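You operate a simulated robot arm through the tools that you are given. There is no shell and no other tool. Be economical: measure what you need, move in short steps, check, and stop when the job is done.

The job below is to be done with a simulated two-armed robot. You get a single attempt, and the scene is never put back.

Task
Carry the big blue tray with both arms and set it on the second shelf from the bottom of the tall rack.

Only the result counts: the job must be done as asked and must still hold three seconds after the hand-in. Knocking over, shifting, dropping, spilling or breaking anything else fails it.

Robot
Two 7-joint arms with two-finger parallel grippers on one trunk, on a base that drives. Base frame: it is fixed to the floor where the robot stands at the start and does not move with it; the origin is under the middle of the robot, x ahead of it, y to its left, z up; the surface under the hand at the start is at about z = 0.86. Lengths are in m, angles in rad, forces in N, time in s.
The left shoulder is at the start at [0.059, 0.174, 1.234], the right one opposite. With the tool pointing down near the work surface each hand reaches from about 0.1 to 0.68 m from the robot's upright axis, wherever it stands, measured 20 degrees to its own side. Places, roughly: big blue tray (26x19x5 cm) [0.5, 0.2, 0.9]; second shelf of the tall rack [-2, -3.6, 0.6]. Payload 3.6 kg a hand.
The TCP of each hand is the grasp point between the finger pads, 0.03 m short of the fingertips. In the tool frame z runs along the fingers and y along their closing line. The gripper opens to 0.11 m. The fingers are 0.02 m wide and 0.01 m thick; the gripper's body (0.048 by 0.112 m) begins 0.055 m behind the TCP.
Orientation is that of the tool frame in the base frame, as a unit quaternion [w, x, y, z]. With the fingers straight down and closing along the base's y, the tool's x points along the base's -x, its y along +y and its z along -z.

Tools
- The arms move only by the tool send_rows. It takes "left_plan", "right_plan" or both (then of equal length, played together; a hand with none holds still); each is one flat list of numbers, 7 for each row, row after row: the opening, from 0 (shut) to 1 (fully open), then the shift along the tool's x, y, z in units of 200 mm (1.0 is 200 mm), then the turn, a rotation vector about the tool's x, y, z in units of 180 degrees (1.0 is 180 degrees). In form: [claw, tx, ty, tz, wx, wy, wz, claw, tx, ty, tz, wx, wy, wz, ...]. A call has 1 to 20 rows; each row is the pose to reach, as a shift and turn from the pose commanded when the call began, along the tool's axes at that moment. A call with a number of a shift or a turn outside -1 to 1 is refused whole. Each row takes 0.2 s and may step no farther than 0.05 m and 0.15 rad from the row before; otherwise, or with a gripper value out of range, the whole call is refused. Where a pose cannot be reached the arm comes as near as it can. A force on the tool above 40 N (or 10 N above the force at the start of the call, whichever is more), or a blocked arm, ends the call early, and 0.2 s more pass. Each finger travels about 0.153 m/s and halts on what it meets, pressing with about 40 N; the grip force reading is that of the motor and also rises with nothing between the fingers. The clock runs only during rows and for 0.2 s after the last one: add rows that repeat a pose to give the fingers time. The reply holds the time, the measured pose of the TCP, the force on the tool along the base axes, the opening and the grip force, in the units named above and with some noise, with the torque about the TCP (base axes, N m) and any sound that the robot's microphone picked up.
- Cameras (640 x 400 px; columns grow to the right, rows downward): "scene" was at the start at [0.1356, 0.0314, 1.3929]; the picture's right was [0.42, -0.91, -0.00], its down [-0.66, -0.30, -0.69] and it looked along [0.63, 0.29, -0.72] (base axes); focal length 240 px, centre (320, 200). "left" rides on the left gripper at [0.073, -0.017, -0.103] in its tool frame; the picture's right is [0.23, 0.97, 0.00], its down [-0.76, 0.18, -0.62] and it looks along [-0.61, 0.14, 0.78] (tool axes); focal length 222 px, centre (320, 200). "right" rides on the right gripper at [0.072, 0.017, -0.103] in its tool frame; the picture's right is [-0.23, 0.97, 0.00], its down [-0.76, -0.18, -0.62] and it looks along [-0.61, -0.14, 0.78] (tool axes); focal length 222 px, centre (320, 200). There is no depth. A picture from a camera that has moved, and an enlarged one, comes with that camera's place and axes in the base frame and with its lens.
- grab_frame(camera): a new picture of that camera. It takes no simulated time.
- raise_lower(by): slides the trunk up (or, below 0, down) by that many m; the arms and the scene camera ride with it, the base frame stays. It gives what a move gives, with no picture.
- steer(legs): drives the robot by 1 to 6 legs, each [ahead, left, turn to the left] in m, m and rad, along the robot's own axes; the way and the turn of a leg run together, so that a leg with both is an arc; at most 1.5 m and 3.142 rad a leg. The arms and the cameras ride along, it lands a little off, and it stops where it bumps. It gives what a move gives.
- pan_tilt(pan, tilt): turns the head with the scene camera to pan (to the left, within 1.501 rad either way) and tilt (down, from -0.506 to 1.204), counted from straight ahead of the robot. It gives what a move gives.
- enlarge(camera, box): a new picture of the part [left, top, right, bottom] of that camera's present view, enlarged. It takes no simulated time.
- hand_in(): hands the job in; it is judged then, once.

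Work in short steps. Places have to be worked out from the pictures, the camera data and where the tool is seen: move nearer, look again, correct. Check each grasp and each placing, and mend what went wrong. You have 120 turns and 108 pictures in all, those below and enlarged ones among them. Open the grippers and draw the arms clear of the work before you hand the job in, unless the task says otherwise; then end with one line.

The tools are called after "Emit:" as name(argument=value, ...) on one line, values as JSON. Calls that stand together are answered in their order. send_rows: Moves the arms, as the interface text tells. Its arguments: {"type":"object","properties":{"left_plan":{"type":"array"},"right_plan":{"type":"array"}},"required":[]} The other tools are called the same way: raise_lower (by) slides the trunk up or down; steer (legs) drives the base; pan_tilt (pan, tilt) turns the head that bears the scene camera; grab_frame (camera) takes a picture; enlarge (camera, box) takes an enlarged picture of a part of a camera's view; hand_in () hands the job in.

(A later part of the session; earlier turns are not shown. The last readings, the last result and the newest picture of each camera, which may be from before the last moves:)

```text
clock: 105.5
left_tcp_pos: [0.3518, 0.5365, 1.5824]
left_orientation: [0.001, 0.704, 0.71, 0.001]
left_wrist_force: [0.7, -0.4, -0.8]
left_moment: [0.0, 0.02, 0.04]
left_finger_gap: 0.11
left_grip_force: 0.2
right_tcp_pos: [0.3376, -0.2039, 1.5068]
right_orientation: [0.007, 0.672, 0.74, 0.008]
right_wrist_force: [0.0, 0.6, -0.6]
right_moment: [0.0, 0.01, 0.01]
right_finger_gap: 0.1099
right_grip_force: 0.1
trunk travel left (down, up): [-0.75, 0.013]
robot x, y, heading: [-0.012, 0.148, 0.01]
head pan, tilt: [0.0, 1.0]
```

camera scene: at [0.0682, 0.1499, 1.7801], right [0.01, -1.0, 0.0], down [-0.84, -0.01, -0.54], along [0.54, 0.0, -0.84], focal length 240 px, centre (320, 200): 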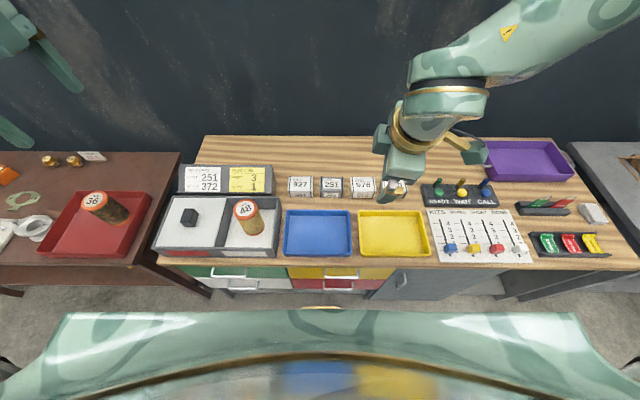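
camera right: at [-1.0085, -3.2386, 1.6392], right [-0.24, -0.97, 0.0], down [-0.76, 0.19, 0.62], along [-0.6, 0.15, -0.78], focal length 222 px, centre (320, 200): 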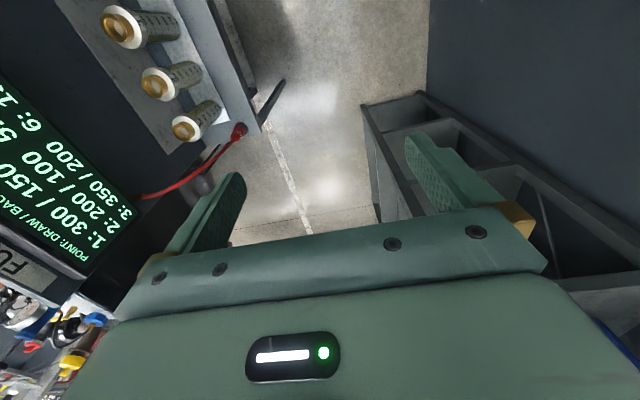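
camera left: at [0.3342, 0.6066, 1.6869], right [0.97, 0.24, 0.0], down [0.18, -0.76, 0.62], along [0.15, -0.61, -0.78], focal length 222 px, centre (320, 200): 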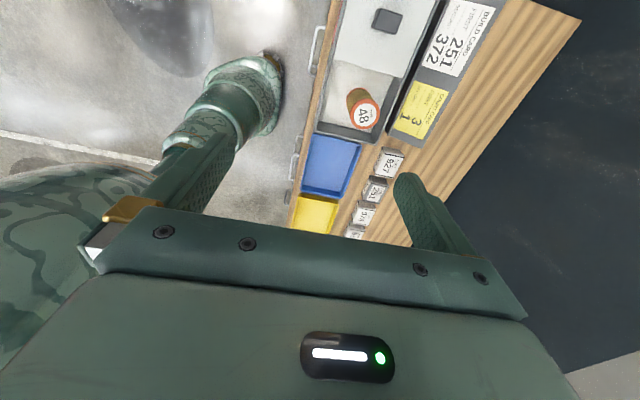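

That worked: both hands now close fore-aft. I'll lower the trunk and bring the hands in towards the tray's front wall.

Emit:
raise_lower(by=-0.35)

Emit:
send_rows(left_plan=[1, -0.2, 0, 0, 0, 0, 0, 1, -0.4, 0, 0, 0, 0, 0, 1, -0.6, 0, 0, 0, 0, 0, 1, -0.8, 0, 0, 0, 0, 0, 1, -1.0, 0, 0, 0, 0, 0, 1, -1.0, 0, 0, 0, 0, 0], right_plan=[1, 0.2, 0, 0, 0, 0, 0.02, 1, 0.4, 0, 0, 0, 0, 0.028, 1, 0.6, 0, 0, 0, 0, 0.028, 1, 0.8, 0, 0, 0, 0, 0.028, 1, 1.0, 0, 0, 0, 0, 0.028, 1, 1.0, 0, 0, 0, 0, 0.028])

Emit:
grab_frame(camera="scene")

Emit:
grab_frame(camera="left")

```text
clock: 109.0
left_tcp_pos: [0.3517, 0.536, 1.2329]
left_orientation: [0.001, 0.704, 0.71, 0.001]
left_wrist_force: [0.4, 0.6, 1.0]
left_moment: [-0.02, 0.02, -0.01]
left_finger_gap: 0.1099
left_grip_force: 0.0
right_tcp_pos: [0.3365, -0.2051, 1.1551]
right_orientation: [0.009, 0.671, 0.741, 0.006]
right_wrist_force: [0.3, -0.4, -0.3]
right_moment: [0.0, -0.02, 0.0]
right_finger_gap: 0.11
right_grip_force: 0.0
trunk travel left (down, up): [-0.4, 0.363]
robot x, y, heading: [-0.0156, 0.1524, 0.009]
head pan, tilt: [0.0, 1.0]
```

```text
clock: 110.4
left_tcp_pos: [0.3528, 0.3351, 1.2319]
left_orientation: [0.001, 0.704, 0.71, 0.001]
left_wrist_force: [0.1, -0.1, 0.2]
left_moment: [-0.03, 0.01, 0.04]
left_finger_gap: 0.1101
left_grip_force: 0.1
right_tcp_pos: [0.3169, -0.0059, 1.1555]
right_orientation: [0.008, 0.704, 0.71, 0.007]
right_wrist_force: [0.2, 0.5, 0.5]
right_moment: [0.02, 0.0, 0.01]
right_finger_gap: 0.1103
right_grip_force: 0.0
trunk travel left (down, up): [-0.4, 0.363]
robot x, y, heading: [-0.0172, 0.155, 0.011]
head pan, tilt: [0.0, 1.0]
```

```text
82 pictures are left
camera scene: at [0.0997, 0.1487, 1.4292], right [0.01, -1.0, 0.0], down [-0.84, -0.01, -0.54], along [0.54, 0.0, -0.84], focal length 240 px, centre (320, 200)
```

scene: 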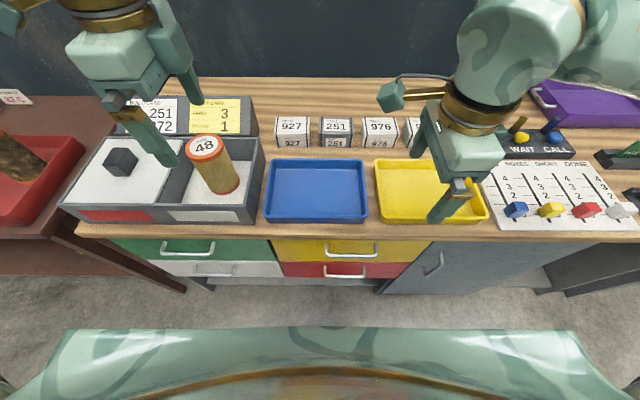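

```text
81 pictures are left
camera left: at [0.335, 0.4052, 1.3365], right [0.97, 0.23, 0.0], down [0.18, -0.76, 0.62], along [0.15, -0.61, -0.78], focal length 222 px, centre (320, 200)
```

left: 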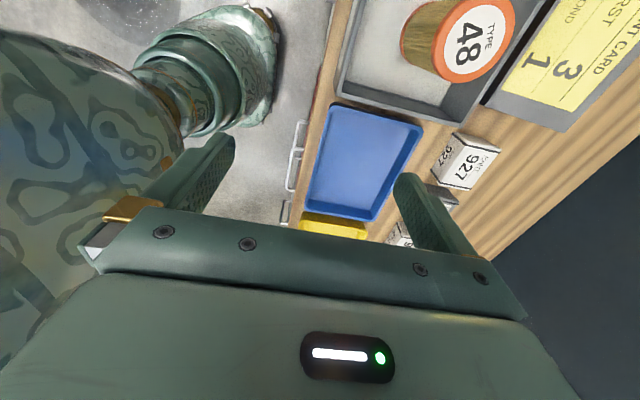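

The tray's front wall is at x ≈ 0.38, y 0.03–0.28, with the rim near z 0.91. I'll bring both hands above the front wall at y ≈ 0.235 and 0.075.

Emit:
send_rows(left_plan=[1, -0.083, 0.025, 0.167, 0, 0, 0, 1, -0.167, 0.05, 0.333, 0, 0, 0, 1, -0.25, 0.075, 0.5, 0, 0, 0, 1, -0.333, 0.1, 0.667, 0, 0, 0, 1, -0.417, 0.125, 0.833, 0, 0, 0, 1, -0.5, 0.15, 1.0, 0, 0, 0, 1, -0.5, 0.15, 1.0, 0, 0, 0], right_plan=[1, 0.067, 0.055, 0.11, 0, 0, 0, 1, 0.135, 0.11, 0.22, 0, 0, 0, 1, 0.2, 0.165, 0.33, 0, 0, 0, 1, 0.27, 0.22, 0.45, 0, 0, 0, 1, 0.337, 0.275, 0.56, 0, 0, 0, 1, 0.405, 0.33, 0.66, 0, 0, 0, 1, 0.405, 0.33, 0.66, 0, 0, 0])

Emit:
grab_frame(camera="scene")

Emit:
grab_frame(camera="left")

Emit:
grab_frame(camera="right")

```text
clock: 112.0
left_tcp_pos: [0.3679, 0.2903, 1.0554]
left_orientation: [0.002, 0.705, 0.71, 0.001]
left_wrist_force: [-0.2, 0.4, 0.0]
left_moment: [0.01, 0.0, -0.02]
left_finger_gap: 0.1101
left_grip_force: 0.1
left hand out of reach, approached as far as the arm can: row 4, 5, 6, 7
right_tcp_pos: [0.3855, 0.0739, 1.0256]
right_orientation: [0.007, 0.703, 0.711, 0.006]
right_wrist_force: [-0.1, -0.3, 0.3]
right_moment: [0.05, -0.03, -0.01]
right_finger_gap: 0.1101
right_grip_force: 0.0
trunk travel left (down, up): [-0.4, 0.363]
robot x, y, heading: [-0.0161, 0.1515, 0.007]
head pan, tilt: [0.0, 1.0]
```

```text
80 pictures are left
camera scene: at [0.1002, 0.1489, 1.4291], right [0.01, -1.0, 0.0], down [-0.84, -0.01, -0.54], along [0.54, 0.0, -0.84], focal length 240 px, centre (320, 200)
```

scene: 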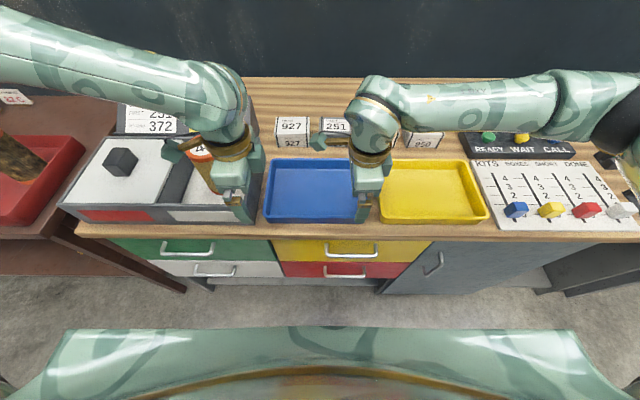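

```text
79 pictures are left
camera left: at [0.3501, 0.3615, 1.1595], right [0.97, 0.23, 0.0], down [0.18, -0.76, 0.62], along [0.15, -0.61, -0.78], focal length 222 px, centre (320, 200)
```

left: 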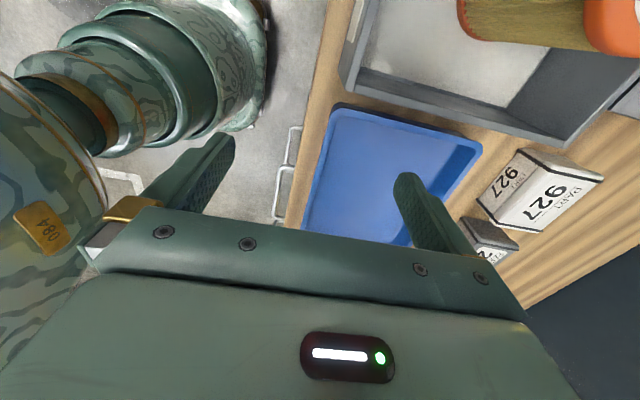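

```text
78 pictures are left
camera right: at [0.3992, 0.1474, 1.128], right [0.98, -0.22, 0.02], down [-0.18, -0.76, 0.62], along [-0.12, -0.61, -0.78], focal length 222 px, centre (320, 200)
```

right: 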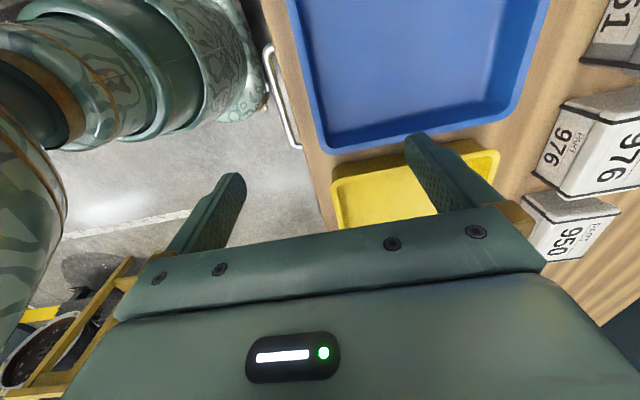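

The left wrist is near a joint limit at this turn, so it needs the mirror of the right hand's turn (−90°). I'll lift it, move out, and turn it back through 0°.

Emit:
send_rows(left_plan=[1, 0, 0, -0.25, 0, 0, 0, 1, 0, 0, -0.5, 0, 0, 0, 1, 0, 0, -0.75, 0, 0, 0, 1, 0.2, -0.05, -0.85, 0, 0, 0, 1, 0.4, -0.1, -0.9, 0, 0, 0, 1, 0.6, -0.1, -0.9, 0, 0, 0, 1, 0.8, -0.1, -0.9, 0, 0, 0, 1, 0.95, -0.1, -0.9, 0, 0, 0, 1, 0.95, -0.1, -0.9, 0, 0, 0])

Emit:
send_rows(left_plan=[1, 0, 0, 0, 0, 0, -0.0475, 1, 0, 0, 0, 0, 0, -0.095, 1, 0, 0, 0, 0, 0, -0.1425, 1, 0, 0, 0, 0, 0, -0.19, 1, 0, 0, 0, 0, 0, -0.2375, 1, 0, 0, 0, 0, 0, -0.285, 1, 0, 0, 0, 0, 0, -0.3325, 1, 0, 0, 0, 0, 0, -0.38, 1, 0, 0, 0, 0, 0, -0.4275, 1, 0, 0, 0, 0, 0, -0.475, 1, 0, 0, 0, 0, 0, -0.5225, 1, 0, 0, 0, 0, 0, -0.57, 1, 0, 0, 0, 0, 0, -0.6175, 1, 0, 0, 0, 0, 0, -0.665, 1, 0, 0, 0, 0, 0, -0.7125, 1, 0, 0, 0, 0, 0, -0.76, 1, 0, 0, 0, 0, 0, -0.8075, 1, 0, 0, 0, 0, 0, -0.855, 1, 0, 0, 0, 0, 0, -0.9025, 1, 0, 0, 0, 0, 0, -0.95])

```text
clock: 114.0
left_tcp_pos: [0.3473, 0.4814, 1.2366]
left_orientation: [0.001, 0.704, 0.71, 0.0]
left_wrist_force: [0.1, 0.0, -0.2]
left_moment: [0.03, -0.02, -0.03]
left_finger_gap: 0.1101
left_grip_force: 0.1
right_tcp_pos: [0.385, 0.0743, 1.025]
right_orientation: [0.007, 0.704, 0.711, 0.008]
right_wrist_force: [0.0, 0.1, 0.3]
right_moment: [-0.02, -0.01, 0.02]
right_finger_gap: 0.1101
right_grip_force: 0.1
trunk travel left (down, up): [-0.4, 0.363]
robot x, y, heading: [-0.0144, 0.1527, 0.006]
head pan, tilt: [0.0, 1.0]
```

```text
clock: 118.2
left_tcp_pos: [0.3482, 0.4804, 1.2376]
left_orientation: [0.001, -0.654, 0.756, 0.0]
left_wrist_force: [0.5, 0.1, -0.9]
left_moment: [0.03, 0.01, -0.02]
left_finger_gap: 0.1098
left_grip_force: 0.0
right_tcp_pos: [0.3857, 0.0748, 1.0258]
right_orientation: [0.008, 0.703, 0.711, 0.008]
right_wrist_force: [-0.2, -0.3, -0.1]
right_moment: [0.02, 0.02, 0.01]
right_finger_gap: 0.1101
right_grip_force: 0.1
trunk travel left (down, up): [-0.4, 0.363]
robot x, y, heading: [-0.0114, 0.1488, 0.008]
head pan, tilt: [0.0, 1.0]
```

The left hand turned fine. I'll finish the last 8°, slide in over the tray, then go down.

Emit:
send_rows(left_plan=[1, 0.2, -0.06, 0, 0, 0, -0.03, 1, 0.4, -0.12, 0, 0, 0, -0.046, 1, 0.6, -0.18, 0, 0, 0, -0.046, 1, 0.8, -0.24, 0, 0, 0, -0.046, 1, 0.99, -0.305, 0, 0, 0, -0.046, 1, 0.99, -0.305, 0.2, 0, 0, -0.046, 1, 0.99, -0.305, 0.4, 0, 0, -0.046, 1, 0.99, -0.305, 0.6, 0, 0, -0.046, 1, 0.99, -0.305, 0.8, 0, 0, -0.046, 1, 0.99, -0.305, 1.0, 0, 0, -0.046, 1, 0.99, -0.305, 1.0, 0, 0, -0.046])

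Emit:
grab_frame(camera="left")

Emit:
grab_frame(camera="scene")

```text
clock: 120.6
left_tcp_pos: [0.4032, 0.34, 1.0508]
left_orientation: [-0.001, -0.705, 0.71, 0.0]
left_wrist_force: [0.1, -1.0, 0.9]
left_moment: [-0.01, -0.01, 0.03]
left_finger_gap: 0.1102
left_grip_force: 0.1
left hand out of reach, approached as far as the arm can: row 4, 5, 6, 7, 8, 9, 10, 11
right_tcp_pos: [0.3862, 0.0748, 1.0263]
right_orientation: [0.007, 0.703, 0.711, 0.007]
right_wrist_force: [-0.4, -0.5, -0.3]
right_moment: [-0.01, -0.02, 0.03]
right_finger_gap: 0.11
right_grip_force: 0.0
trunk travel left (down, up): [-0.4, 0.363]
robot x, y, heading: [-0.0154, 0.1463, 0.007]
head pan, tilt: [0.0, 1.0]
```

```text
77 pictures are left
camera left: at [0.4199, 0.2665, 1.1545], right [-0.98, -0.22, 0.0], down [-0.17, 0.76, 0.62], along [-0.14, 0.61, -0.78], focal length 222 px, centre (320, 200)
```

left: 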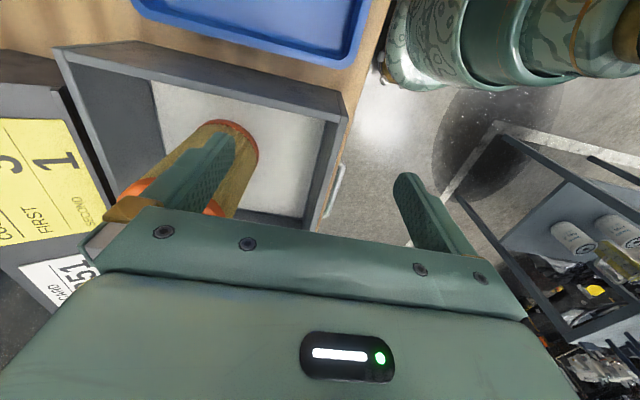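

```text
76 pictures are left
camera scene: at [0.1002, 0.1492, 1.4291], right [0.01, -1.0, 0.0], down [-0.84, -0.01, -0.54], along [0.54, 0.0, -0.84], focal length 240 px, centre (320, 200)
```

scene: 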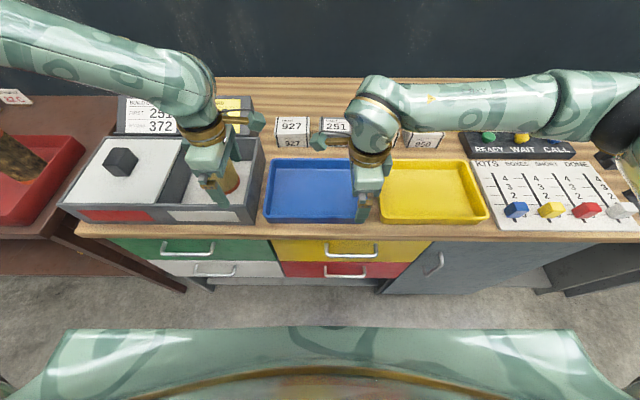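

The left arm seems limited this close in. I'll raise the left hand away from the bottle, back the base off about 0.12 m so the arms are less folded, and retry.

Emit:
send_rows(left_plan=[1, 0, 0, -0.2, 0, 0, 0, 1, 0, 0, -0.4, 0, 0, 0, 1, 0, 0, -0.6, 0, 0, 0, 1, 0, 0, -0.6, 0, 0, 0])

Emit:
steer(legs=[[-0.12, 0, 0]])

Emit:
send_rows(left_plan=[1, 0.1, -0.1, 0, 0, 0, 0, 1, 0.2, -0.2, 0, 0, 0, 0, 1, 0.3, -0.3, 0, 0, 0, 0, 1, 0.4, -0.4, 0, 0, 0, 0, 1, 0.4, -0.4, 0, 0, 0, 0])

```text
clock: 121.6
left_tcp_pos: [0.4052, 0.343, 1.1702]
left_orientation: [0.001, -0.705, 0.709, -0.001]
left_wrist_force: [-0.2, -0.1, 0.3]
left_moment: [0.0, 0.01, 0.01]
left_finger_gap: 0.1099
left_grip_force: 0.0
right_tcp_pos: [0.3857, 0.0741, 1.025]
right_orientation: [0.007, 0.704, 0.71, 0.007]
right_wrist_force: [-0.3, 0.0, 0.1]
right_moment: [-0.03, 0.0, -0.01]
right_finger_gap: 0.1099
right_grip_force: 0.1
trunk travel left (down, up): [-0.4, 0.363]
robot x, y, heading: [-0.015, 0.1493, 0.009]
head pan, tilt: [0.0, 1.0]
```

```text
clock: 122.8
left_tcp_pos: [0.2855, 0.3407, 1.1704]
left_orientation: [0.001, -0.705, 0.709, -0.001]
left_wrist_force: [-0.2, 0.8, 0.2]
left_moment: [-0.04, -0.03, 0.0]
left_finger_gap: 0.11
left_grip_force: 0.1
right_tcp_pos: [0.2648, 0.0722, 1.026]
right_orientation: [0.008, 0.704, 0.71, 0.008]
right_wrist_force: [0.2, -0.4, 0.2]
right_moment: [-0.03, -0.07, -0.02]
right_finger_gap: 0.1102
right_grip_force: 0.0
trunk travel left (down, up): [-0.4, 0.363]
robot x, y, heading: [-0.1373, 0.149, 0.002]
head pan, tilt: [0.0, 1.0]
```

```text
clock: 124.0
left_tcp_pos: [0.346, 0.3255, 1.1645]
left_orientation: [-0.001, -0.704, 0.71, -0.001]
left_wrist_force: [0.5, 0.1, -1.0]
left_moment: [0.04, -0.02, -0.01]
left_finger_gap: 0.1099
left_grip_force: 0.2
left hand out of reach, approached as far as the arm can: row 2, 3, 4, 5
right_tcp_pos: [0.2643, 0.072, 1.0245]
right_orientation: [0.007, 0.704, 0.71, 0.008]
right_wrist_force: [0.2, -0.7, -0.6]
right_moment: [0.0, 0.03, -0.03]
right_finger_gap: 0.1098
right_grip_force: 0.0
trunk travel left (down, up): [-0.4, 0.363]
robot x, y, heading: [-0.1362, 0.1517, 0.006]
head pan, tilt: [0.0, 1.0]
```

The left arm may be freer lower down. The hand is now in front of the table edge, so I'll lower it there and then slide inward.

Emit:
send_rows(left_plan=[1, 0, 0.17, 0.05, 0, 0, 0, 1, 0, 0.33, 0.1, 0, 0, 0, 1, 0, 0.33, 0.3, 0, 0, 0, 1, 0, 0.33, 0.5, 0, 0, 0, 1, 0, 0.33, 0.7, 0, 0, 0, 1, 0.15, 0.33, 0.75, 0, 0, 0, 1, 0.3, 0.33, 0.75, 0, 0, 0, 1, 0.4, 0.33, 0.75, 0, 0, 0, 1, 0.4, 0.33, 0.75, 0, 0, 0])

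```text
clock: 126.0
left_tcp_pos: [0.3032, 0.336, 1.0256]
left_orientation: [-0.001, -0.704, 0.711, -0.001]
left_wrist_force: [0.6, 0.0, -0.4]
left_moment: [-0.01, 0.0, 0.02]
left_finger_gap: 0.11
left_grip_force: 0.2
left hand out of reach, approached as far as the arm can: row 3, 4, 5, 6, 7, 8, 9
right_tcp_pos: [0.2654, 0.0726, 1.0253]
right_orientation: [0.008, 0.704, 0.71, 0.007]
right_wrist_force: [0.1, -0.4, 0.1]
right_moment: [0.01, -0.03, 0.0]
right_finger_gap: 0.1102
right_grip_force: 0.1
trunk travel left (down, up): [-0.4, 0.363]
robot x, y, heading: [-0.1363, 0.1538, 0.007]
head pan, tilt: [0.0, 1.0]
```

The left hand can't come far enough in with this turn, so I'll switch to pinching the short side walls, closing along y. I'm turning both hands back to 0°.

Emit:
send_rows(left_plan=[1, -0.05, 0, 0, 0, 0, 0.0455, 1, -0.1, 0, 0, 0, 0, 0.091, 1, -0.1, 0, 0, 0, 0, 0.1365, 1, -0.1, 0, 0, 0, 0, 0.182, 1, -0.1, 0, 0, 0, 0, 0.2275, 1, -0.1, 0, 0, 0, 0, 0.273, 1, -0.1, 0, 0, 0, 0, 0.3185, 1, -0.1, 0, 0, 0, 0, 0.364, 1, -0.1, 0, 0, 0, 0, 0.4095, 1, -0.1, 0, 0, 0, 0, 0.455, 1, -0.1, 0, 0, 0, 0, 0.5, 1, -0.1, 0, 0, 0, 0, 0.5], right_plan=[1, -0.05, 0, 0, 0, 0, -0.0455, 1, -0.1, 0, 0, 0, 0, -0.091, 1, -0.15, 0, 0, 0, 0, -0.1365, 1, -0.2, 0, 0, 0, 0, -0.182, 1, -0.2, 0, 0, 0, 0, -0.2275, 1, -0.2, 0, 0, 0, 0, -0.273, 1, -0.2, 0, 0, 0, 0, -0.3185, 1, -0.2, 0, 0, 0, 0, -0.364, 1, -0.2, 0, 0, 0, 0, -0.4095, 1, -0.2, 0, 0, 0, 0, -0.455, 1, -0.2, 0, 0, 0, 0, -0.5, 1, -0.2, 0, 0, 0, 0, -0.5])

Emit:
grab_frame(camera="scene")

Emit:
grab_frame(camera="left")

Emit:
grab_frame(camera="right")

```text
clock: 128.6
left_tcp_pos: [0.3009, 0.3568, 1.0285]
left_orientation: [0.001, 0.005, 1.0, 0.0]
left_wrist_force: [-0.7, -0.2, 0.2]
left_moment: [0.0, 0.0, 0.0]
left_finger_gap: 0.11
left_grip_force: 0.1
right_tcp_pos: [0.2654, 0.0325, 1.0246]
right_orientation: [0.01, -0.005, 1.0, 0.0]
right_wrist_force: [-1.1, -0.5, -0.4]
right_moment: [0.01, -0.02, 0.0]
right_finger_gap: 0.11
right_grip_force: 0.0
trunk travel left (down, up): [-0.4, 0.363]
robot x, y, heading: [-0.1363, 0.1509, 0.008]
head pan, tilt: [0.0, 1.0]
```

```text
75 pictures are left
camera scene: at [-0.0191, 0.1484, 1.429], right [0.01, -1.0, 0.0], down [-0.84, 0.0, -0.54], along [0.54, 0.0, -0.84], focal length 240 px, centre (320, 200)
```

scene: 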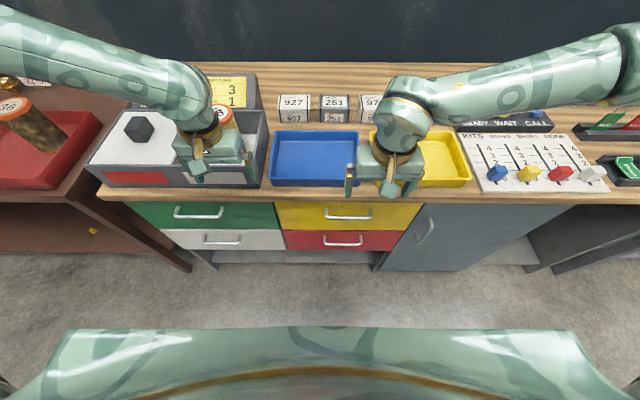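

```text
74 pictures are left
camera left: at [0.2288, 0.338, 1.1331], right [-0.22, 0.98, 0.0], down [0.76, 0.17, 0.62], along [0.61, 0.14, -0.78], focal length 222 px, centre (320, 200)
```

left: 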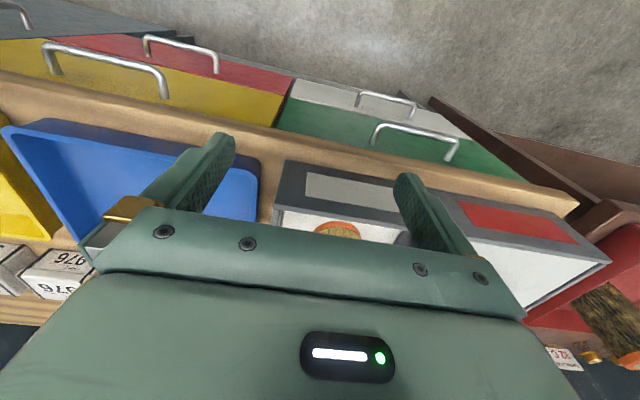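

```text
73 pictures are left
camera right: at [0.1917, 0.0494, 1.1264], right [0.22, 0.98, 0.0], down [0.75, -0.17, 0.64], along [0.62, -0.14, -0.77], focal length 222 px, centre (320, 200)
```

right: 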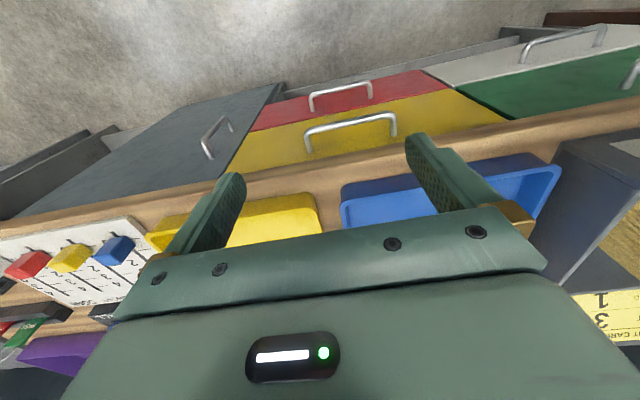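

The organizer beside the tray is about 0.10 m tall, so it would foul the left gripper body. I'll first pull the tray about 8 cm toward me, partly over the table edge, by hooking the right hand's open fingers behind its front wall. Then both short sides can be gripped in front of the organizer.

Emit:
send_rows(right_plan=[1, -0.145, 0.122, 0, 0, 0, 0, 1, -0.29, 0.244, 0, 0, 0, 0, 1, -0.435, 0.366, 0, 0, 0, 0, 1, -0.58, 0.488, 0, 0, 0, 0, 1, -0.74, 0.61, 0, 0, 0, 0, 1, -0.74, 0.61, 0.2, 0, 0, 0, 1, -0.74, 0.61, 0.3, 0, 0, 0, 1, -0.74, 0.61, 0.3, 0, 0, 0])

Emit:
grab_frame(camera="right")

Emit:
grab_frame(camera="scene")

```text
clock: 130.4
left_tcp_pos: [0.3011, 0.3565, 1.0284]
left_orientation: [0.0, 0.003, 1.0, 0.001]
left_wrist_force: [-0.4, -0.4, 0.5]
left_moment: [0.0, 0.05, 0.01]
left_finger_gap: 0.1098
left_grip_force: 0.1
right_tcp_pos: [0.4132, 0.156, 0.9678]
right_orientation: [0.01, -0.004, 1.0, -0.001]
right_wrist_force: [0.7, 0.0, -0.4]
right_moment: [0.02, 0.01, 0.0]
right_finger_gap: 0.1099
right_grip_force: 0.0
trunk travel left (down, up): [-0.4, 0.363]
robot x, y, heading: [-0.1357, 0.1484, 0.004]
head pan, tilt: [0.0, 1.0]
```

```text
72 pictures are left
camera right: at [0.3385, 0.1736, 1.0698], right [0.22, 0.98, 0.0], down [0.75, -0.17, 0.64], along [0.62, -0.14, -0.77], focal length 222 px, centre (320, 200)
```

right: 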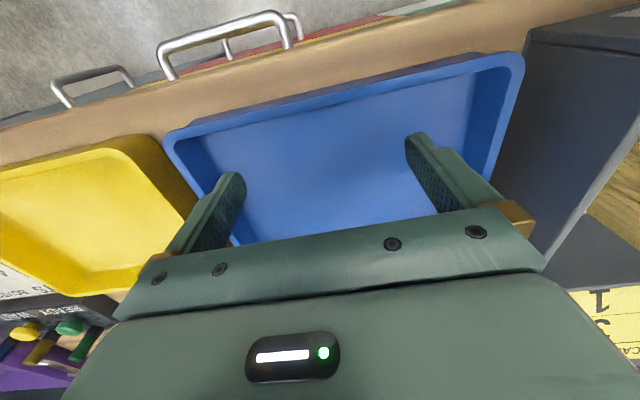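

```text
71 pictures are left
camera scene: at [-0.0191, 0.1483, 1.4291], right [0.01, -1.0, 0.0], down [-0.84, 0.0, -0.54], along [0.54, 0.0, -0.84], focal length 240 px, centre (320, 200)
```

scene: 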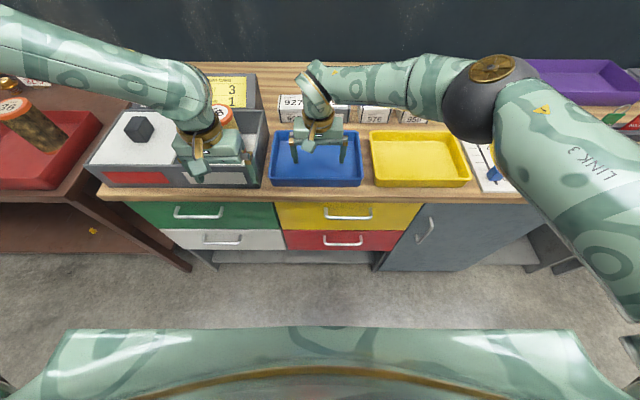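

The fingers are above the tray interior and the front wall is at x ≈ 0.38. I'll lower and pull gently toward me by about 9.5 cm.

Emit:
send_rows(right_plan=[1, 0, 0, 0.13, 0, 0, 0, 1, 0, 0, 0.27, 0, 0, 0, 1, 0.04, 0, 0.27, 0, 0, 0, 1, 0.08, 0, 0.27, 0, 0, 0, 1, 0.13, 0, 0.27, 0, 0, 0, 1, 0.18, 0, 0.27, 0, 0, 0, 1, 0.23, 0, 0.27, 0, 0, 0, 1, 0.28, 0, 0.27, 0, 0, 0, 1, 0.33, 0, 0.27, 0, 0, 0, 1, 0.38, 0, 0.27, 0, 0, 0, 1, 0.43, 0, 0.27, 0, 0, 0, 1, 0.475, 0, 0.27, 0, 0, 0, 1, 0.475, 0, 0.27, 0, 0, 0])

Emit:
grab_frame(camera="scene")

Emit:
grab_frame(camera="right")

```text
clock: 133.2
left_tcp_pos: [0.3016, 0.3571, 1.0284]
left_orientation: [0.001, 0.003, 1.0, 0.0]
left_wrist_force: [-0.6, -0.2, 0.0]
left_moment: [0.0, 0.0, 0.02]
left_finger_gap: 0.1098
left_grip_force: 0.0
right_tcp_pos: [0.3204, 0.1547, 0.9109]
right_orientation: [0.011, -0.005, 1.0, -0.001]
right_wrist_force: [0.1, 0.1, 0.6]
right_moment: [0.01, -0.02, -0.06]
right_finger_gap: 0.11
right_grip_force: 0.1
trunk travel left (down, up): [-0.4, 0.363]
robot x, y, heading: [-0.1354, 0.1524, 0.003]
head pan, tilt: [0.0, 1.0]
```

```text
70 pictures are left
camera scene: at [-0.0189, 0.1485, 1.429], right [0.01, -1.0, 0.0], down [-0.84, 0.0, -0.54], along [0.54, 0.0, -0.84], focal length 240 px, centre (320, 200)
```

scene: 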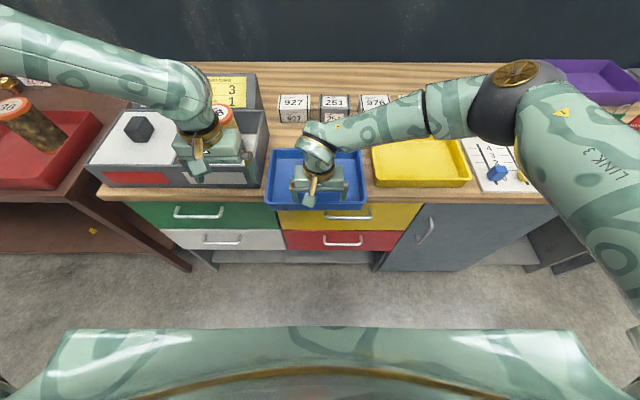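

```text
69 pictures are left
camera right: at [0.2454, 0.172, 1.0123], right [0.22, 0.98, 0.0], down [0.75, -0.17, 0.64], along [0.62, -0.14, -0.77], focal length 222 px, centre (320, 200)
```

right: 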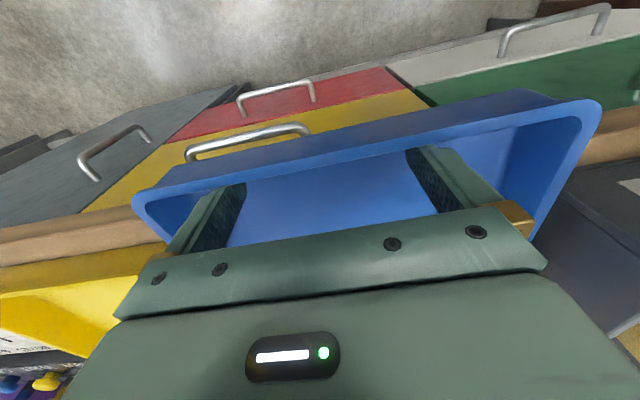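

The tray is now at x ≈ 0.29–0.48, overhanging the edge but stable. I'll lift the right hand out and position both hands above the side walls (y ≈ 0.03 and 0.286) at x ≈ 0.342, partly closed.

Emit:
send_rows(left_plan=[0.9, 0, 0, 0, 0, 0, 0, 0.8, 0, 0, 0, 0, 0, 0, 0.7, 0, 0, 0, 0, 0, 0, 0.6, -0.1, -0.15, 0.05, 0, 0, 0, 0.55, -0.2, -0.3, 0.09, 0, 0, 0, 0.55, -0.2, -0.355, 0.09, 0, 0, 0, 0.55, -0.2, -0.355, 0.09, 0, 0, 0], right_plan=[1, 0, 0, -0.2, 0, 0, 0, 1, 0, 0, -0.4, 0, 0, 0, 0.9, -0.05, -0.1, -0.5, 0, 0, 0, 0.8, -0.11, -0.3, -0.5, 0, 0, 0, 0.7, -0.11, -0.5, -0.5, 0, 0, 0, 0.55, -0.11, -0.625, -0.5, 0, 0, 0, 0.55, -0.11, -0.625, -0.5, 0, 0, 0])

Emit:
grab_frame(camera="scene")

Emit:
grab_frame(camera="left")

Emit:
grab_frame(camera="right")

```text
clock: 134.8
left_tcp_pos: [0.3137, 0.3308, 1.0371]
left_orientation: [0.001, 0.004, 1.0, -0.001]
left_wrist_force: [-0.3, 0.4, -0.1]
left_moment: [-0.03, 0.0, 0.04]
left_finger_gap: 0.0604
left_grip_force: 0.0
left hand out of reach, approached as far as the arm can: row 4, 5, 6, 7
right_tcp_pos: [0.342, 0.0315, 1.0128]
right_orientation: [0.011, -0.004, 1.0, -0.002]
right_wrist_force: [0.7, 0.5, 0.3]
right_moment: [-0.01, 0.01, -0.02]
right_finger_gap: 0.0603
right_grip_force: 0.0
trunk travel left (down, up): [-0.4, 0.363]
robot x, y, heading: [-0.1384, 0.1515, 0.006]
head pan, tilt: [0.0, 1.0]
```

```text
68 pictures are left
camera scene: at [-0.0191, 0.149, 1.429], right [0.01, -1.0, 0.0], down [-0.84, 0.0, -0.54], along [0.54, 0.0, -0.84], focal length 240 px, centre (320, 200)
```

scene: 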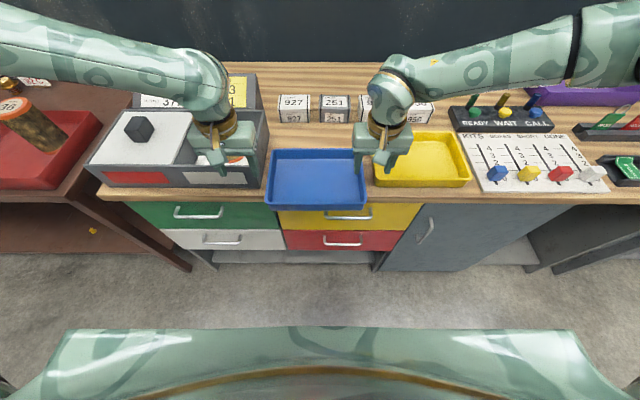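

```text
67 pictures are left
camera left: at [0.2413, 0.3118, 1.1413], right [-0.22, 0.98, 0.0], down [0.76, 0.17, 0.62], along [0.61, 0.14, -0.78], focal length 222 px, centre (320, 200)
```

left: 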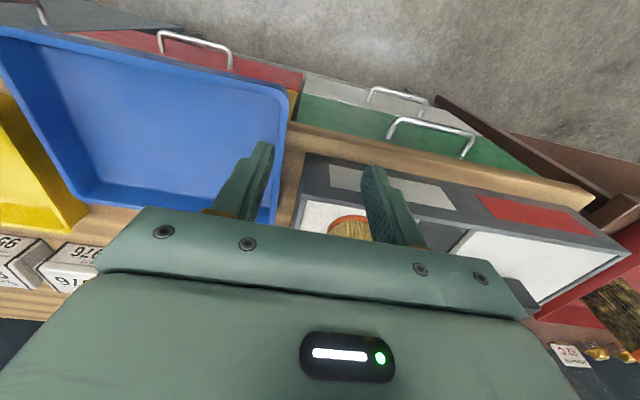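

```text
66 pictures are left
camera right: at [0.2681, 0.0483, 1.1133], right [0.22, 0.98, 0.0], down [0.75, -0.17, 0.64], along [0.62, -0.14, -0.77], focal length 222 px, centre (320, 200)
```

right: 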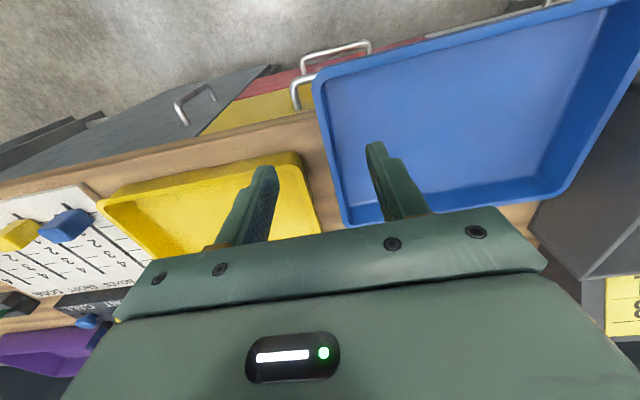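

The left arm stalls at about 0.18 m lateral even straight, so its elbow posture is likely the cause. I'll look at it.

Emit:
pan_tilt(pan=0.9, tilt=0.5)

Emit:
grab_frame(camera="scene")

Emit:
pan_tilt(pan=-0.9, tilt=0.5)

Emit:
grab_frame(camera="scene")

```text
clock: 136.0
left_tcp_pos: [0.3139, 0.3296, 1.0374]
left_orientation: [0.001, 0.003, 1.0, -0.001]
left_wrist_force: [0.4, -0.3, 0.0]
left_moment: [-0.02, 0.01, 0.02]
left_finger_gap: 0.0604
left_grip_force: 0.0
right_tcp_pos: [0.3427, 0.0303, 1.0115]
right_orientation: [0.01, -0.004, 1.0, -0.001]
right_wrist_force: [0.4, 1.0, 0.8]
right_moment: [0.0, 0.02, -0.02]
right_finger_gap: 0.061
right_grip_force: 0.1
trunk travel left (down, up): [-0.4, 0.363]
robot x, y, heading: [-0.1371, 0.1498, 0.006]
head pan, tilt: [0.901, 0.499]
```

```text
65 pictures are left
camera scene: at [-0.0325, 0.2196, 1.4701], right [0.79, -0.62, 0.0], down [-0.3, -0.38, -0.88], along [0.54, 0.69, -0.48], focal length 240 px, centre (320, 200)
```

scene: 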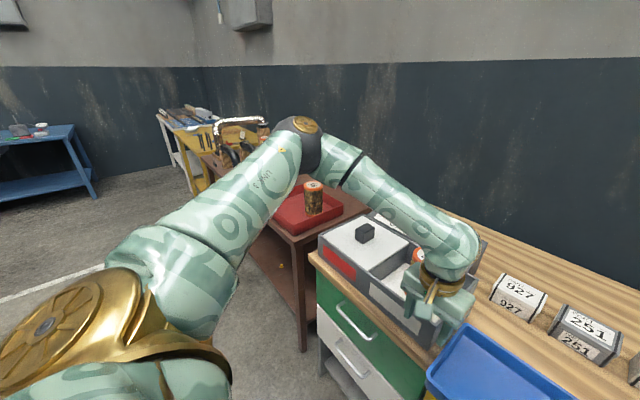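

```text
clock: 137.8
left_tcp_pos: [0.3149, 0.3306, 1.0368]
left_orientation: [0.001, 0.003, 1.0, 0.001]
left_wrist_force: [-0.6, 0.0, 0.1]
left_moment: [-0.01, -0.01, -0.01]
left_finger_gap: 0.0605
left_grip_force: 0.1
right_tcp_pos: [0.3416, 0.0316, 1.0132]
right_orientation: [0.011, -0.004, 1.0, 0.0]
right_wrist_force: [-0.1, 0.2, -0.5]
right_moment: [0.0, 0.06, -0.02]
right_finger_gap: 0.0603
right_grip_force: 0.1
trunk travel left (down, up): [-0.4, 0.363]
robot x, y, heading: [-0.1355, 0.1506, 0.009]
head pan, tilt: [-0.901, 0.499]
```

```text
64 pictures are left
camera scene: at [-0.0317, 0.0771, 1.4701], right [-0.78, -0.63, 0.0], down [-0.3, 0.37, -0.88], along [0.55, -0.68, -0.48], focal length 240 px, centre (320, 200)
```

scene: 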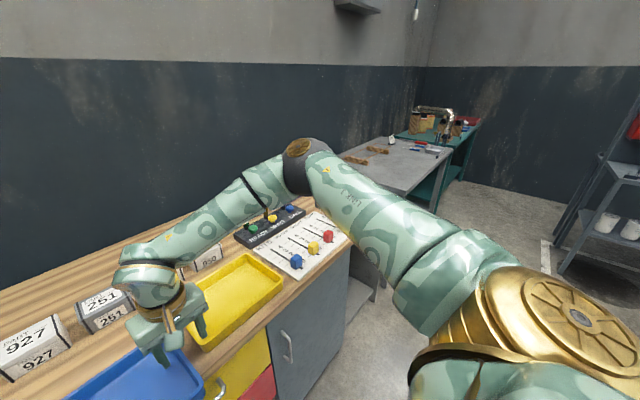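

Both arms look mirrored, but the left's useful range starts about 0.18 m out while the right reaches the middle. I'll shift the base 7 cm to the right so the tray's sides fall at left +0.2 m and right −0.05 m.

Emit:
steer(legs=[[0, -0.07, 0]])

Emit:
pan_tilt(pan=0.2, tilt=1.0)

Emit:
send_rows(left_plan=[0.55, -0.05, 0.05, 0.1, 0, 0, 0, 0.55, -0.1, 0.1, 0.2, 0, 0, 0, 0.55, -0.14, 0.13, 0.3, 0, 0, 0, 0.55, -0.14, 0.13, 0.3, 0, 0, 0], right_plan=[0.55, 0, 0.1, 0.05, 0, 0, 0, 0.55, 0, 0.2, 0.1, 0, 0, 0, 0.55, 0, 0.35, 0.15, 0, 0, 0, 0.55, 0, 0.35, 0.15, 0, 0, 0])

Emit:
grab_frame(camera="scene")

Emit:
grab_frame(camera="left")

Emit:
grab_frame(camera="right")

```text
clock: 138.8
left_tcp_pos: [0.3146, 0.2579, 1.0363]
left_orientation: [0.001, 0.003, 1.0, 0.002]
left_wrist_force: [0.1, 0.3, -0.9]
left_moment: [0.04, -0.02, -0.01]
left_finger_gap: 0.0604
left_grip_force: 0.1
right_tcp_pos: [0.3431, -0.0406, 1.013]
right_orientation: [0.01, -0.004, 1.0, 0.001]
right_wrist_force: [0.5, -0.6, 0.2]
right_moment: [0.01, 0.01, 0.01]
right_finger_gap: 0.0605
right_grip_force: 0.0
trunk travel left (down, up): [-0.4, 0.363]
robot x, y, heading: [-0.1363, 0.0809, 0.01]
head pan, tilt: [-0.901, 0.499]
```

```text
clock: 140.2
left_tcp_pos: [0.3149, 0.2594, 1.0363]
left_orientation: [0.001, 0.003, 1.0, 0.0]
left_wrist_force: [0.4, 0.2, 1.1]
left_moment: [0.0, 0.02, 0.01]
left_finger_gap: 0.0605
left_grip_force: 0.1
right_tcp_pos: [0.3421, -0.039, 1.0127]
right_orientation: [0.01, -0.005, 1.0, 0.0]
right_wrist_force: [0.1, -0.6, 0.1]
right_moment: [-0.02, -0.03, 0.02]
right_finger_gap: 0.0606
right_grip_force: 0.0
trunk travel left (down, up): [-0.4, 0.363]
robot x, y, heading: [-0.136, 0.0809, 0.006]
head pan, tilt: [0.201, 1.0]
```

```text
clock: 141.2
left_tcp_pos: [0.3283, 0.3016, 0.9946]
left_orientation: [0.001, 0.004, 1.0, 0.001]
left_wrist_force: [1.0, 0.0, 1.1]
left_moment: [-0.02, 0.01, -0.01]
left_finger_gap: 0.0607
left_grip_force: 0.1
left hand out of reach, approached as far as the arm can: row 1, 2, 3, 4
right_tcp_pos: [0.3426, 0.0301, 0.9831]
right_orientation: [0.01, -0.004, 1.0, -0.001]
right_wrist_force: [-0.2, 0.4, -0.1]
right_moment: [0.02, 0.0, 0.02]
right_finger_gap: 0.0603
right_grip_force: 0.1
trunk travel left (down, up): [-0.4, 0.363]
robot x, y, heading: [-0.1361, 0.0755, 0.006]
head pan, tilt: [0.201, 1.0]
```

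```text
63 pictures are left
camera scene: at [-0.0204, 0.0915, 1.4291], right [0.2, -0.98, 0.0], down [-0.82, -0.17, -0.54], along [0.53, 0.11, -0.84], focal length 240 px, centre (320, 200)
```

scene: 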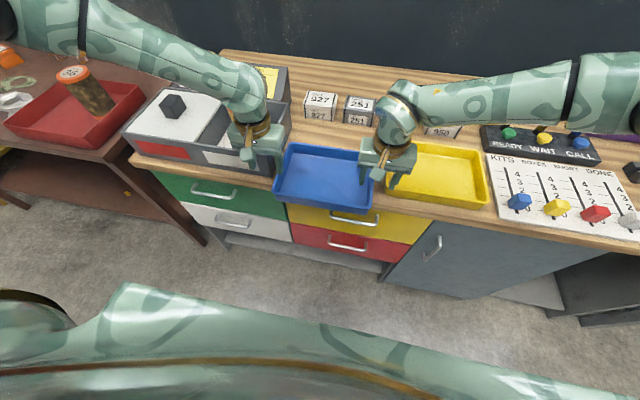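

```text
62 pictures are left
camera left: at [0.2548, 0.2831, 1.0992], right [-0.22, 0.98, 0.0], down [0.76, 0.17, 0.62], along [0.61, 0.14, -0.78], focal length 222 px, centre (320, 200)
```

left: 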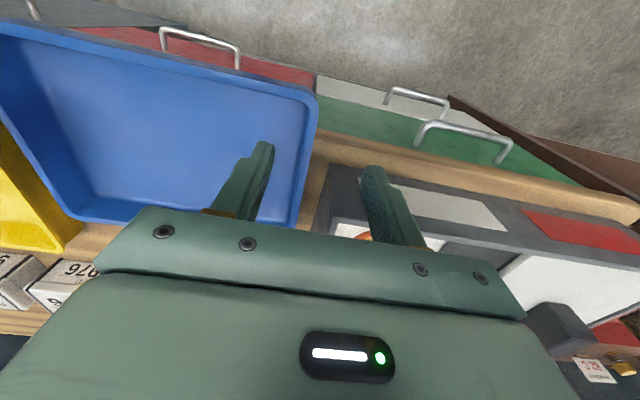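

```text
61 pictures are left
camera right: at [0.2684, 0.0477, 1.0844], right [0.22, 0.98, 0.0], down [0.75, -0.17, 0.64], along [0.62, -0.14, -0.77], focal length 222 px, centre (320, 200)
```

right: 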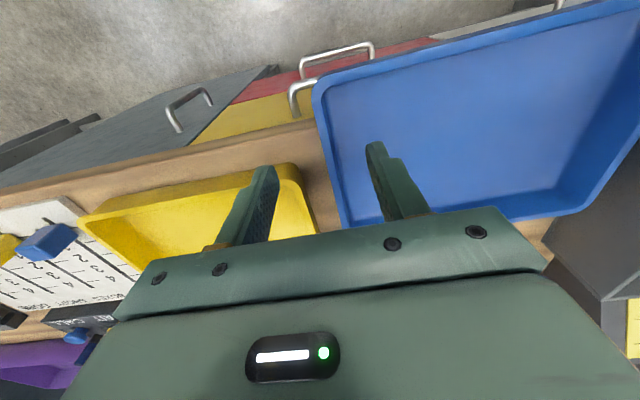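

The left arm is pinned on some limit at this reach. I'll probe whether pulling the hand back toward me frees inward motion.

Emit:
send_rows(left_plan=[0.55, 0.17, 0, -0.1, 0, 0, 0, 0.55, 0.34, 0, -0.1, 0, 0, 0, 0.55, 0.5, 0, -0.1, 0, 0, 0, 0.55, 0.5, -0.2, -0.1, 0, 0, 0, 0.55, 0.5, -0.4, -0.1, 0, 0, 0, 0.55, 0.5, -0.6, -0.1, 0, 0, 0, 0.55, 0.5, -0.6, -0.1, 0, 0, 0])

```text
clock: 142.8
left_tcp_pos: [0.2212, 0.2209, 1.0387]
left_orientation: [0.001, 0.004, 1.0, -0.001]
left_wrist_force: [0.3, 0.1, 0.0]
left_moment: [0.02, 0.0, -0.06]
left_finger_gap: 0.0606
left_grip_force: 0.1
left hand out of reach, approached as far as the arm can: row 5, 6, 7
right_tcp_pos: [0.3429, 0.032, 0.9837]
right_orientation: [0.011, -0.004, 1.0, 0.001]
right_wrist_force: [-0.2, 0.1, 0.3]
right_moment: [0.02, -0.01, 0.03]
right_finger_gap: 0.0606
right_grip_force: 0.0
trunk travel left (down, up): [-0.4, 0.363]
robot x, y, heading: [-0.1377, 0.0818, 0.01]
head pan, tilt: [0.201, 1.0]
```

Reach improves when the hand sits higher relative to the shoulder, so I'll raise both hands and drop the trunk 0.19 m. Then I'll move the left hand to its wall.

Emit:
send_rows(left_plan=[0.55, 0, 0, -0.2, 0, 0, 0, 0.55, 0, 0, -0.4, 0, 0, 0, 0.55, 0, 0, -0.6, 0, 0, 0, 0.55, 0, 0.1, -0.8, 0, 0, 0, 0.55, 0, 0.2, -0.9, 0, 0, 0, 0.55, 0, 0.325, -0.9, 0, 0, 0], right_plan=[0.55, 0, 0, -0.2, 0, 0, 0, 0.55, 0, 0, -0.4, 0, 0, 0, 0.55, 0, 0, -0.6, 0, 0, 0, 0.55, 0, 0, -0.8, 0, 0, 0, 0.55, 0, 0, -0.95, 0, 0, 0, 0.55, 0, 0, -0.95, 0, 0, 0])

Emit:
raise_lower(by=-0.19)

Emit:
send_rows(left_plan=[0.55, -0.15, 0, 0, 0, 0, 0, 0.55, -0.3, 0, 0, 0, 0, 0, 0.55, -0.45, 0, 0, 0, 0, 0, 0.55, -0.6, 0, 0, 0, 0, 0, 0.55, -0.6, 0, 0, 0, 0, 0])

```text
clock: 144.2
left_tcp_pos: [0.2187, 0.2875, 1.2181]
left_orientation: [0.001, 0.004, 1.0, -0.001]
left_wrist_force: [-0.4, 0.2, -0.5]
left_moment: [-0.04, 0.01, -0.03]
left_finger_gap: 0.0604
left_grip_force: 0.0
right_tcp_pos: [0.3384, 0.0326, 1.1708]
right_orientation: [0.011, -0.004, 1.0, -0.001]
right_wrist_force: [0.9, -0.2, -0.2]
right_moment: [-0.04, -0.03, 0.0]
right_finger_gap: 0.0603
right_grip_force: 0.0
trunk travel left (down, up): [-0.4, 0.363]
robot x, y, heading: [-0.1337, 0.084, 0.005]
head pan, tilt: [0.201, 1.0]
```

```text
clock: 146.2
left_tcp_pos: [0.2213, 0.2868, 1.0269]
left_orientation: [0.001, 0.003, 1.0, -0.001]
left_wrist_force: [0.5, 0.4, 0.0]
left_moment: [0.01, 0.0, -0.03]
left_finger_gap: 0.0605
left_grip_force: 0.0
right_tcp_pos: [0.3375, 0.0308, 0.9831]
right_orientation: [0.011, -0.004, 1.0, 0.0]
right_wrist_force: [-0.4, -0.3, 0.9]
right_moment: [-0.02, 0.0, 0.02]
right_finger_gap: 0.0604
right_grip_force: 0.0
trunk travel left (down, up): [-0.21, 0.553]
robot x, y, heading: [-0.1329, 0.0799, 0.003]
head pan, tilt: [0.201, 1.0]
```

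```text
clock: 147.4
left_tcp_pos: [0.3393, 0.2871, 1.0256]
left_orientation: [0.0, 0.003, 1.0, 0.0]
left_wrist_force: [0.6, 0.1, 0.3]
left_moment: [-0.01, -0.02, 0.05]
left_finger_gap: 0.0603
left_grip_force: 0.1
right_tcp_pos: [0.3387, 0.0313, 0.9819]
right_orientation: [0.011, -0.004, 1.0, 0.0]
right_wrist_force: [0.2, -0.3, -0.7]
right_moment: [-0.03, 0.02, 0.01]
right_finger_gap: 0.0607
right_grip_force: 0.2
trunk travel left (down, up): [-0.21, 0.553]
robot x, y, heading: [-0.1373, 0.0783, 0.006]
head pan, tilt: [0.201, 1.0]
```

That works. I'll descend to just above the rim and check finger alignment.

Emit:
send_rows(left_plan=[0.55, 0, 0, 0.16, 0, 0, 0, 0.55, 0, 0, 0.3, 0, 0, 0, 0.55, 0, 0, 0.4, 0, 0, 0, 0.55, 0, 0, 0.4, 0, 0, 0], right_plan=[0.55, 0, 0, 0.08, 0, 0, 0, 0.55, 0, 0, 0.14, 0, 0, 0, 0.55, 0, 0, 0.18, 0, 0, 0, 0.55, 0, 0, 0.18, 0, 0, 0])

Emit:
enlarge(camera="scene", box=[210, 100, 430, 240])

Emit:
grab_frame(camera="left")

Emit:
grab_frame(camera="right")

```text
clock: 148.4
left_tcp_pos: [0.3387, 0.2858, 0.9455]
left_orientation: [0.001, 0.003, 1.0, 0.0]
left_wrist_force: [-0.7, -0.3, -0.8]
left_moment: [0.03, -0.02, -0.02]
left_finger_gap: 0.0604
left_grip_force: 0.1
right_tcp_pos: [0.3405, 0.0303, 0.9456]
right_orientation: [0.011, -0.003, 1.0, 0.0]
right_wrist_force: [-0.4, 0.4, 0.1]
right_moment: [-0.01, 0.0, -0.01]
right_finger_gap: 0.0606
right_grip_force: 0.2
trunk travel left (down, up): [-0.21, 0.553]
robot x, y, heading: [-0.1364, 0.0802, 0.003]
head pan, tilt: [0.201, 1.0]
```

```text
2.86 times, centred on (320, 170) of scene
camera zoom: at [0.0569, 0.0928, 1.2349], right [0.2, -0.98, 0.0], down [-0.82, -0.17, -0.54], along [0.53, 0.11, -0.84], focal length 685 px, centre (320, 286)
```

zoom: 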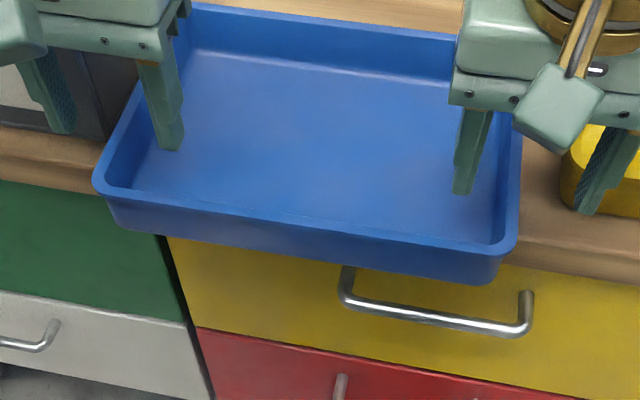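

```text
59 pictures are left
camera left: at [0.2668, 0.2671, 1.0502], right [-0.22, 0.98, 0.0], down [0.76, 0.17, 0.62], along [0.61, 0.14, -0.78], focal length 222 px, centre (320, 200)
```

left: 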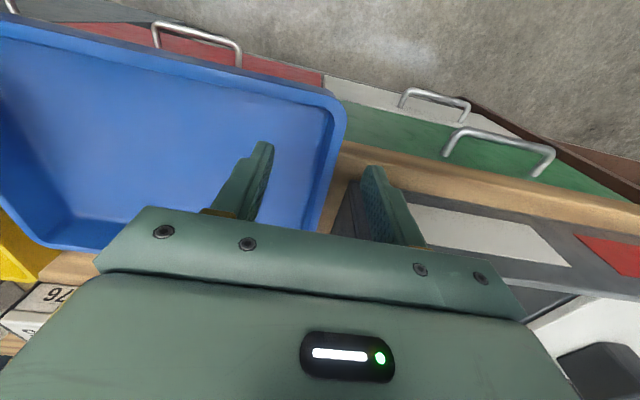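

```text
58 pictures are left
camera right: at [0.2655, 0.0485, 1.0468], right [0.22, 0.98, 0.0], down [0.75, -0.17, 0.64], along [0.62, -0.14, -0.77], focal length 222 px, centre (320, 200)
```

right: 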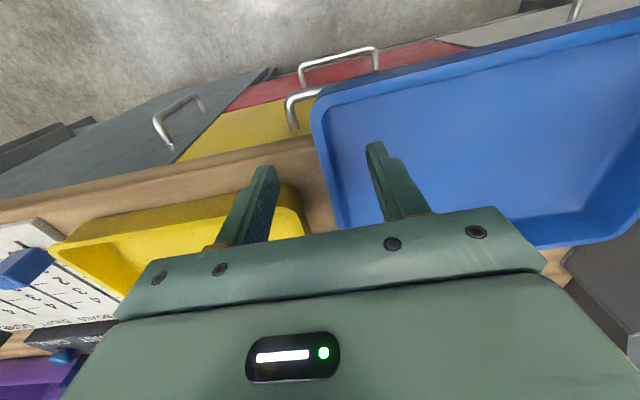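

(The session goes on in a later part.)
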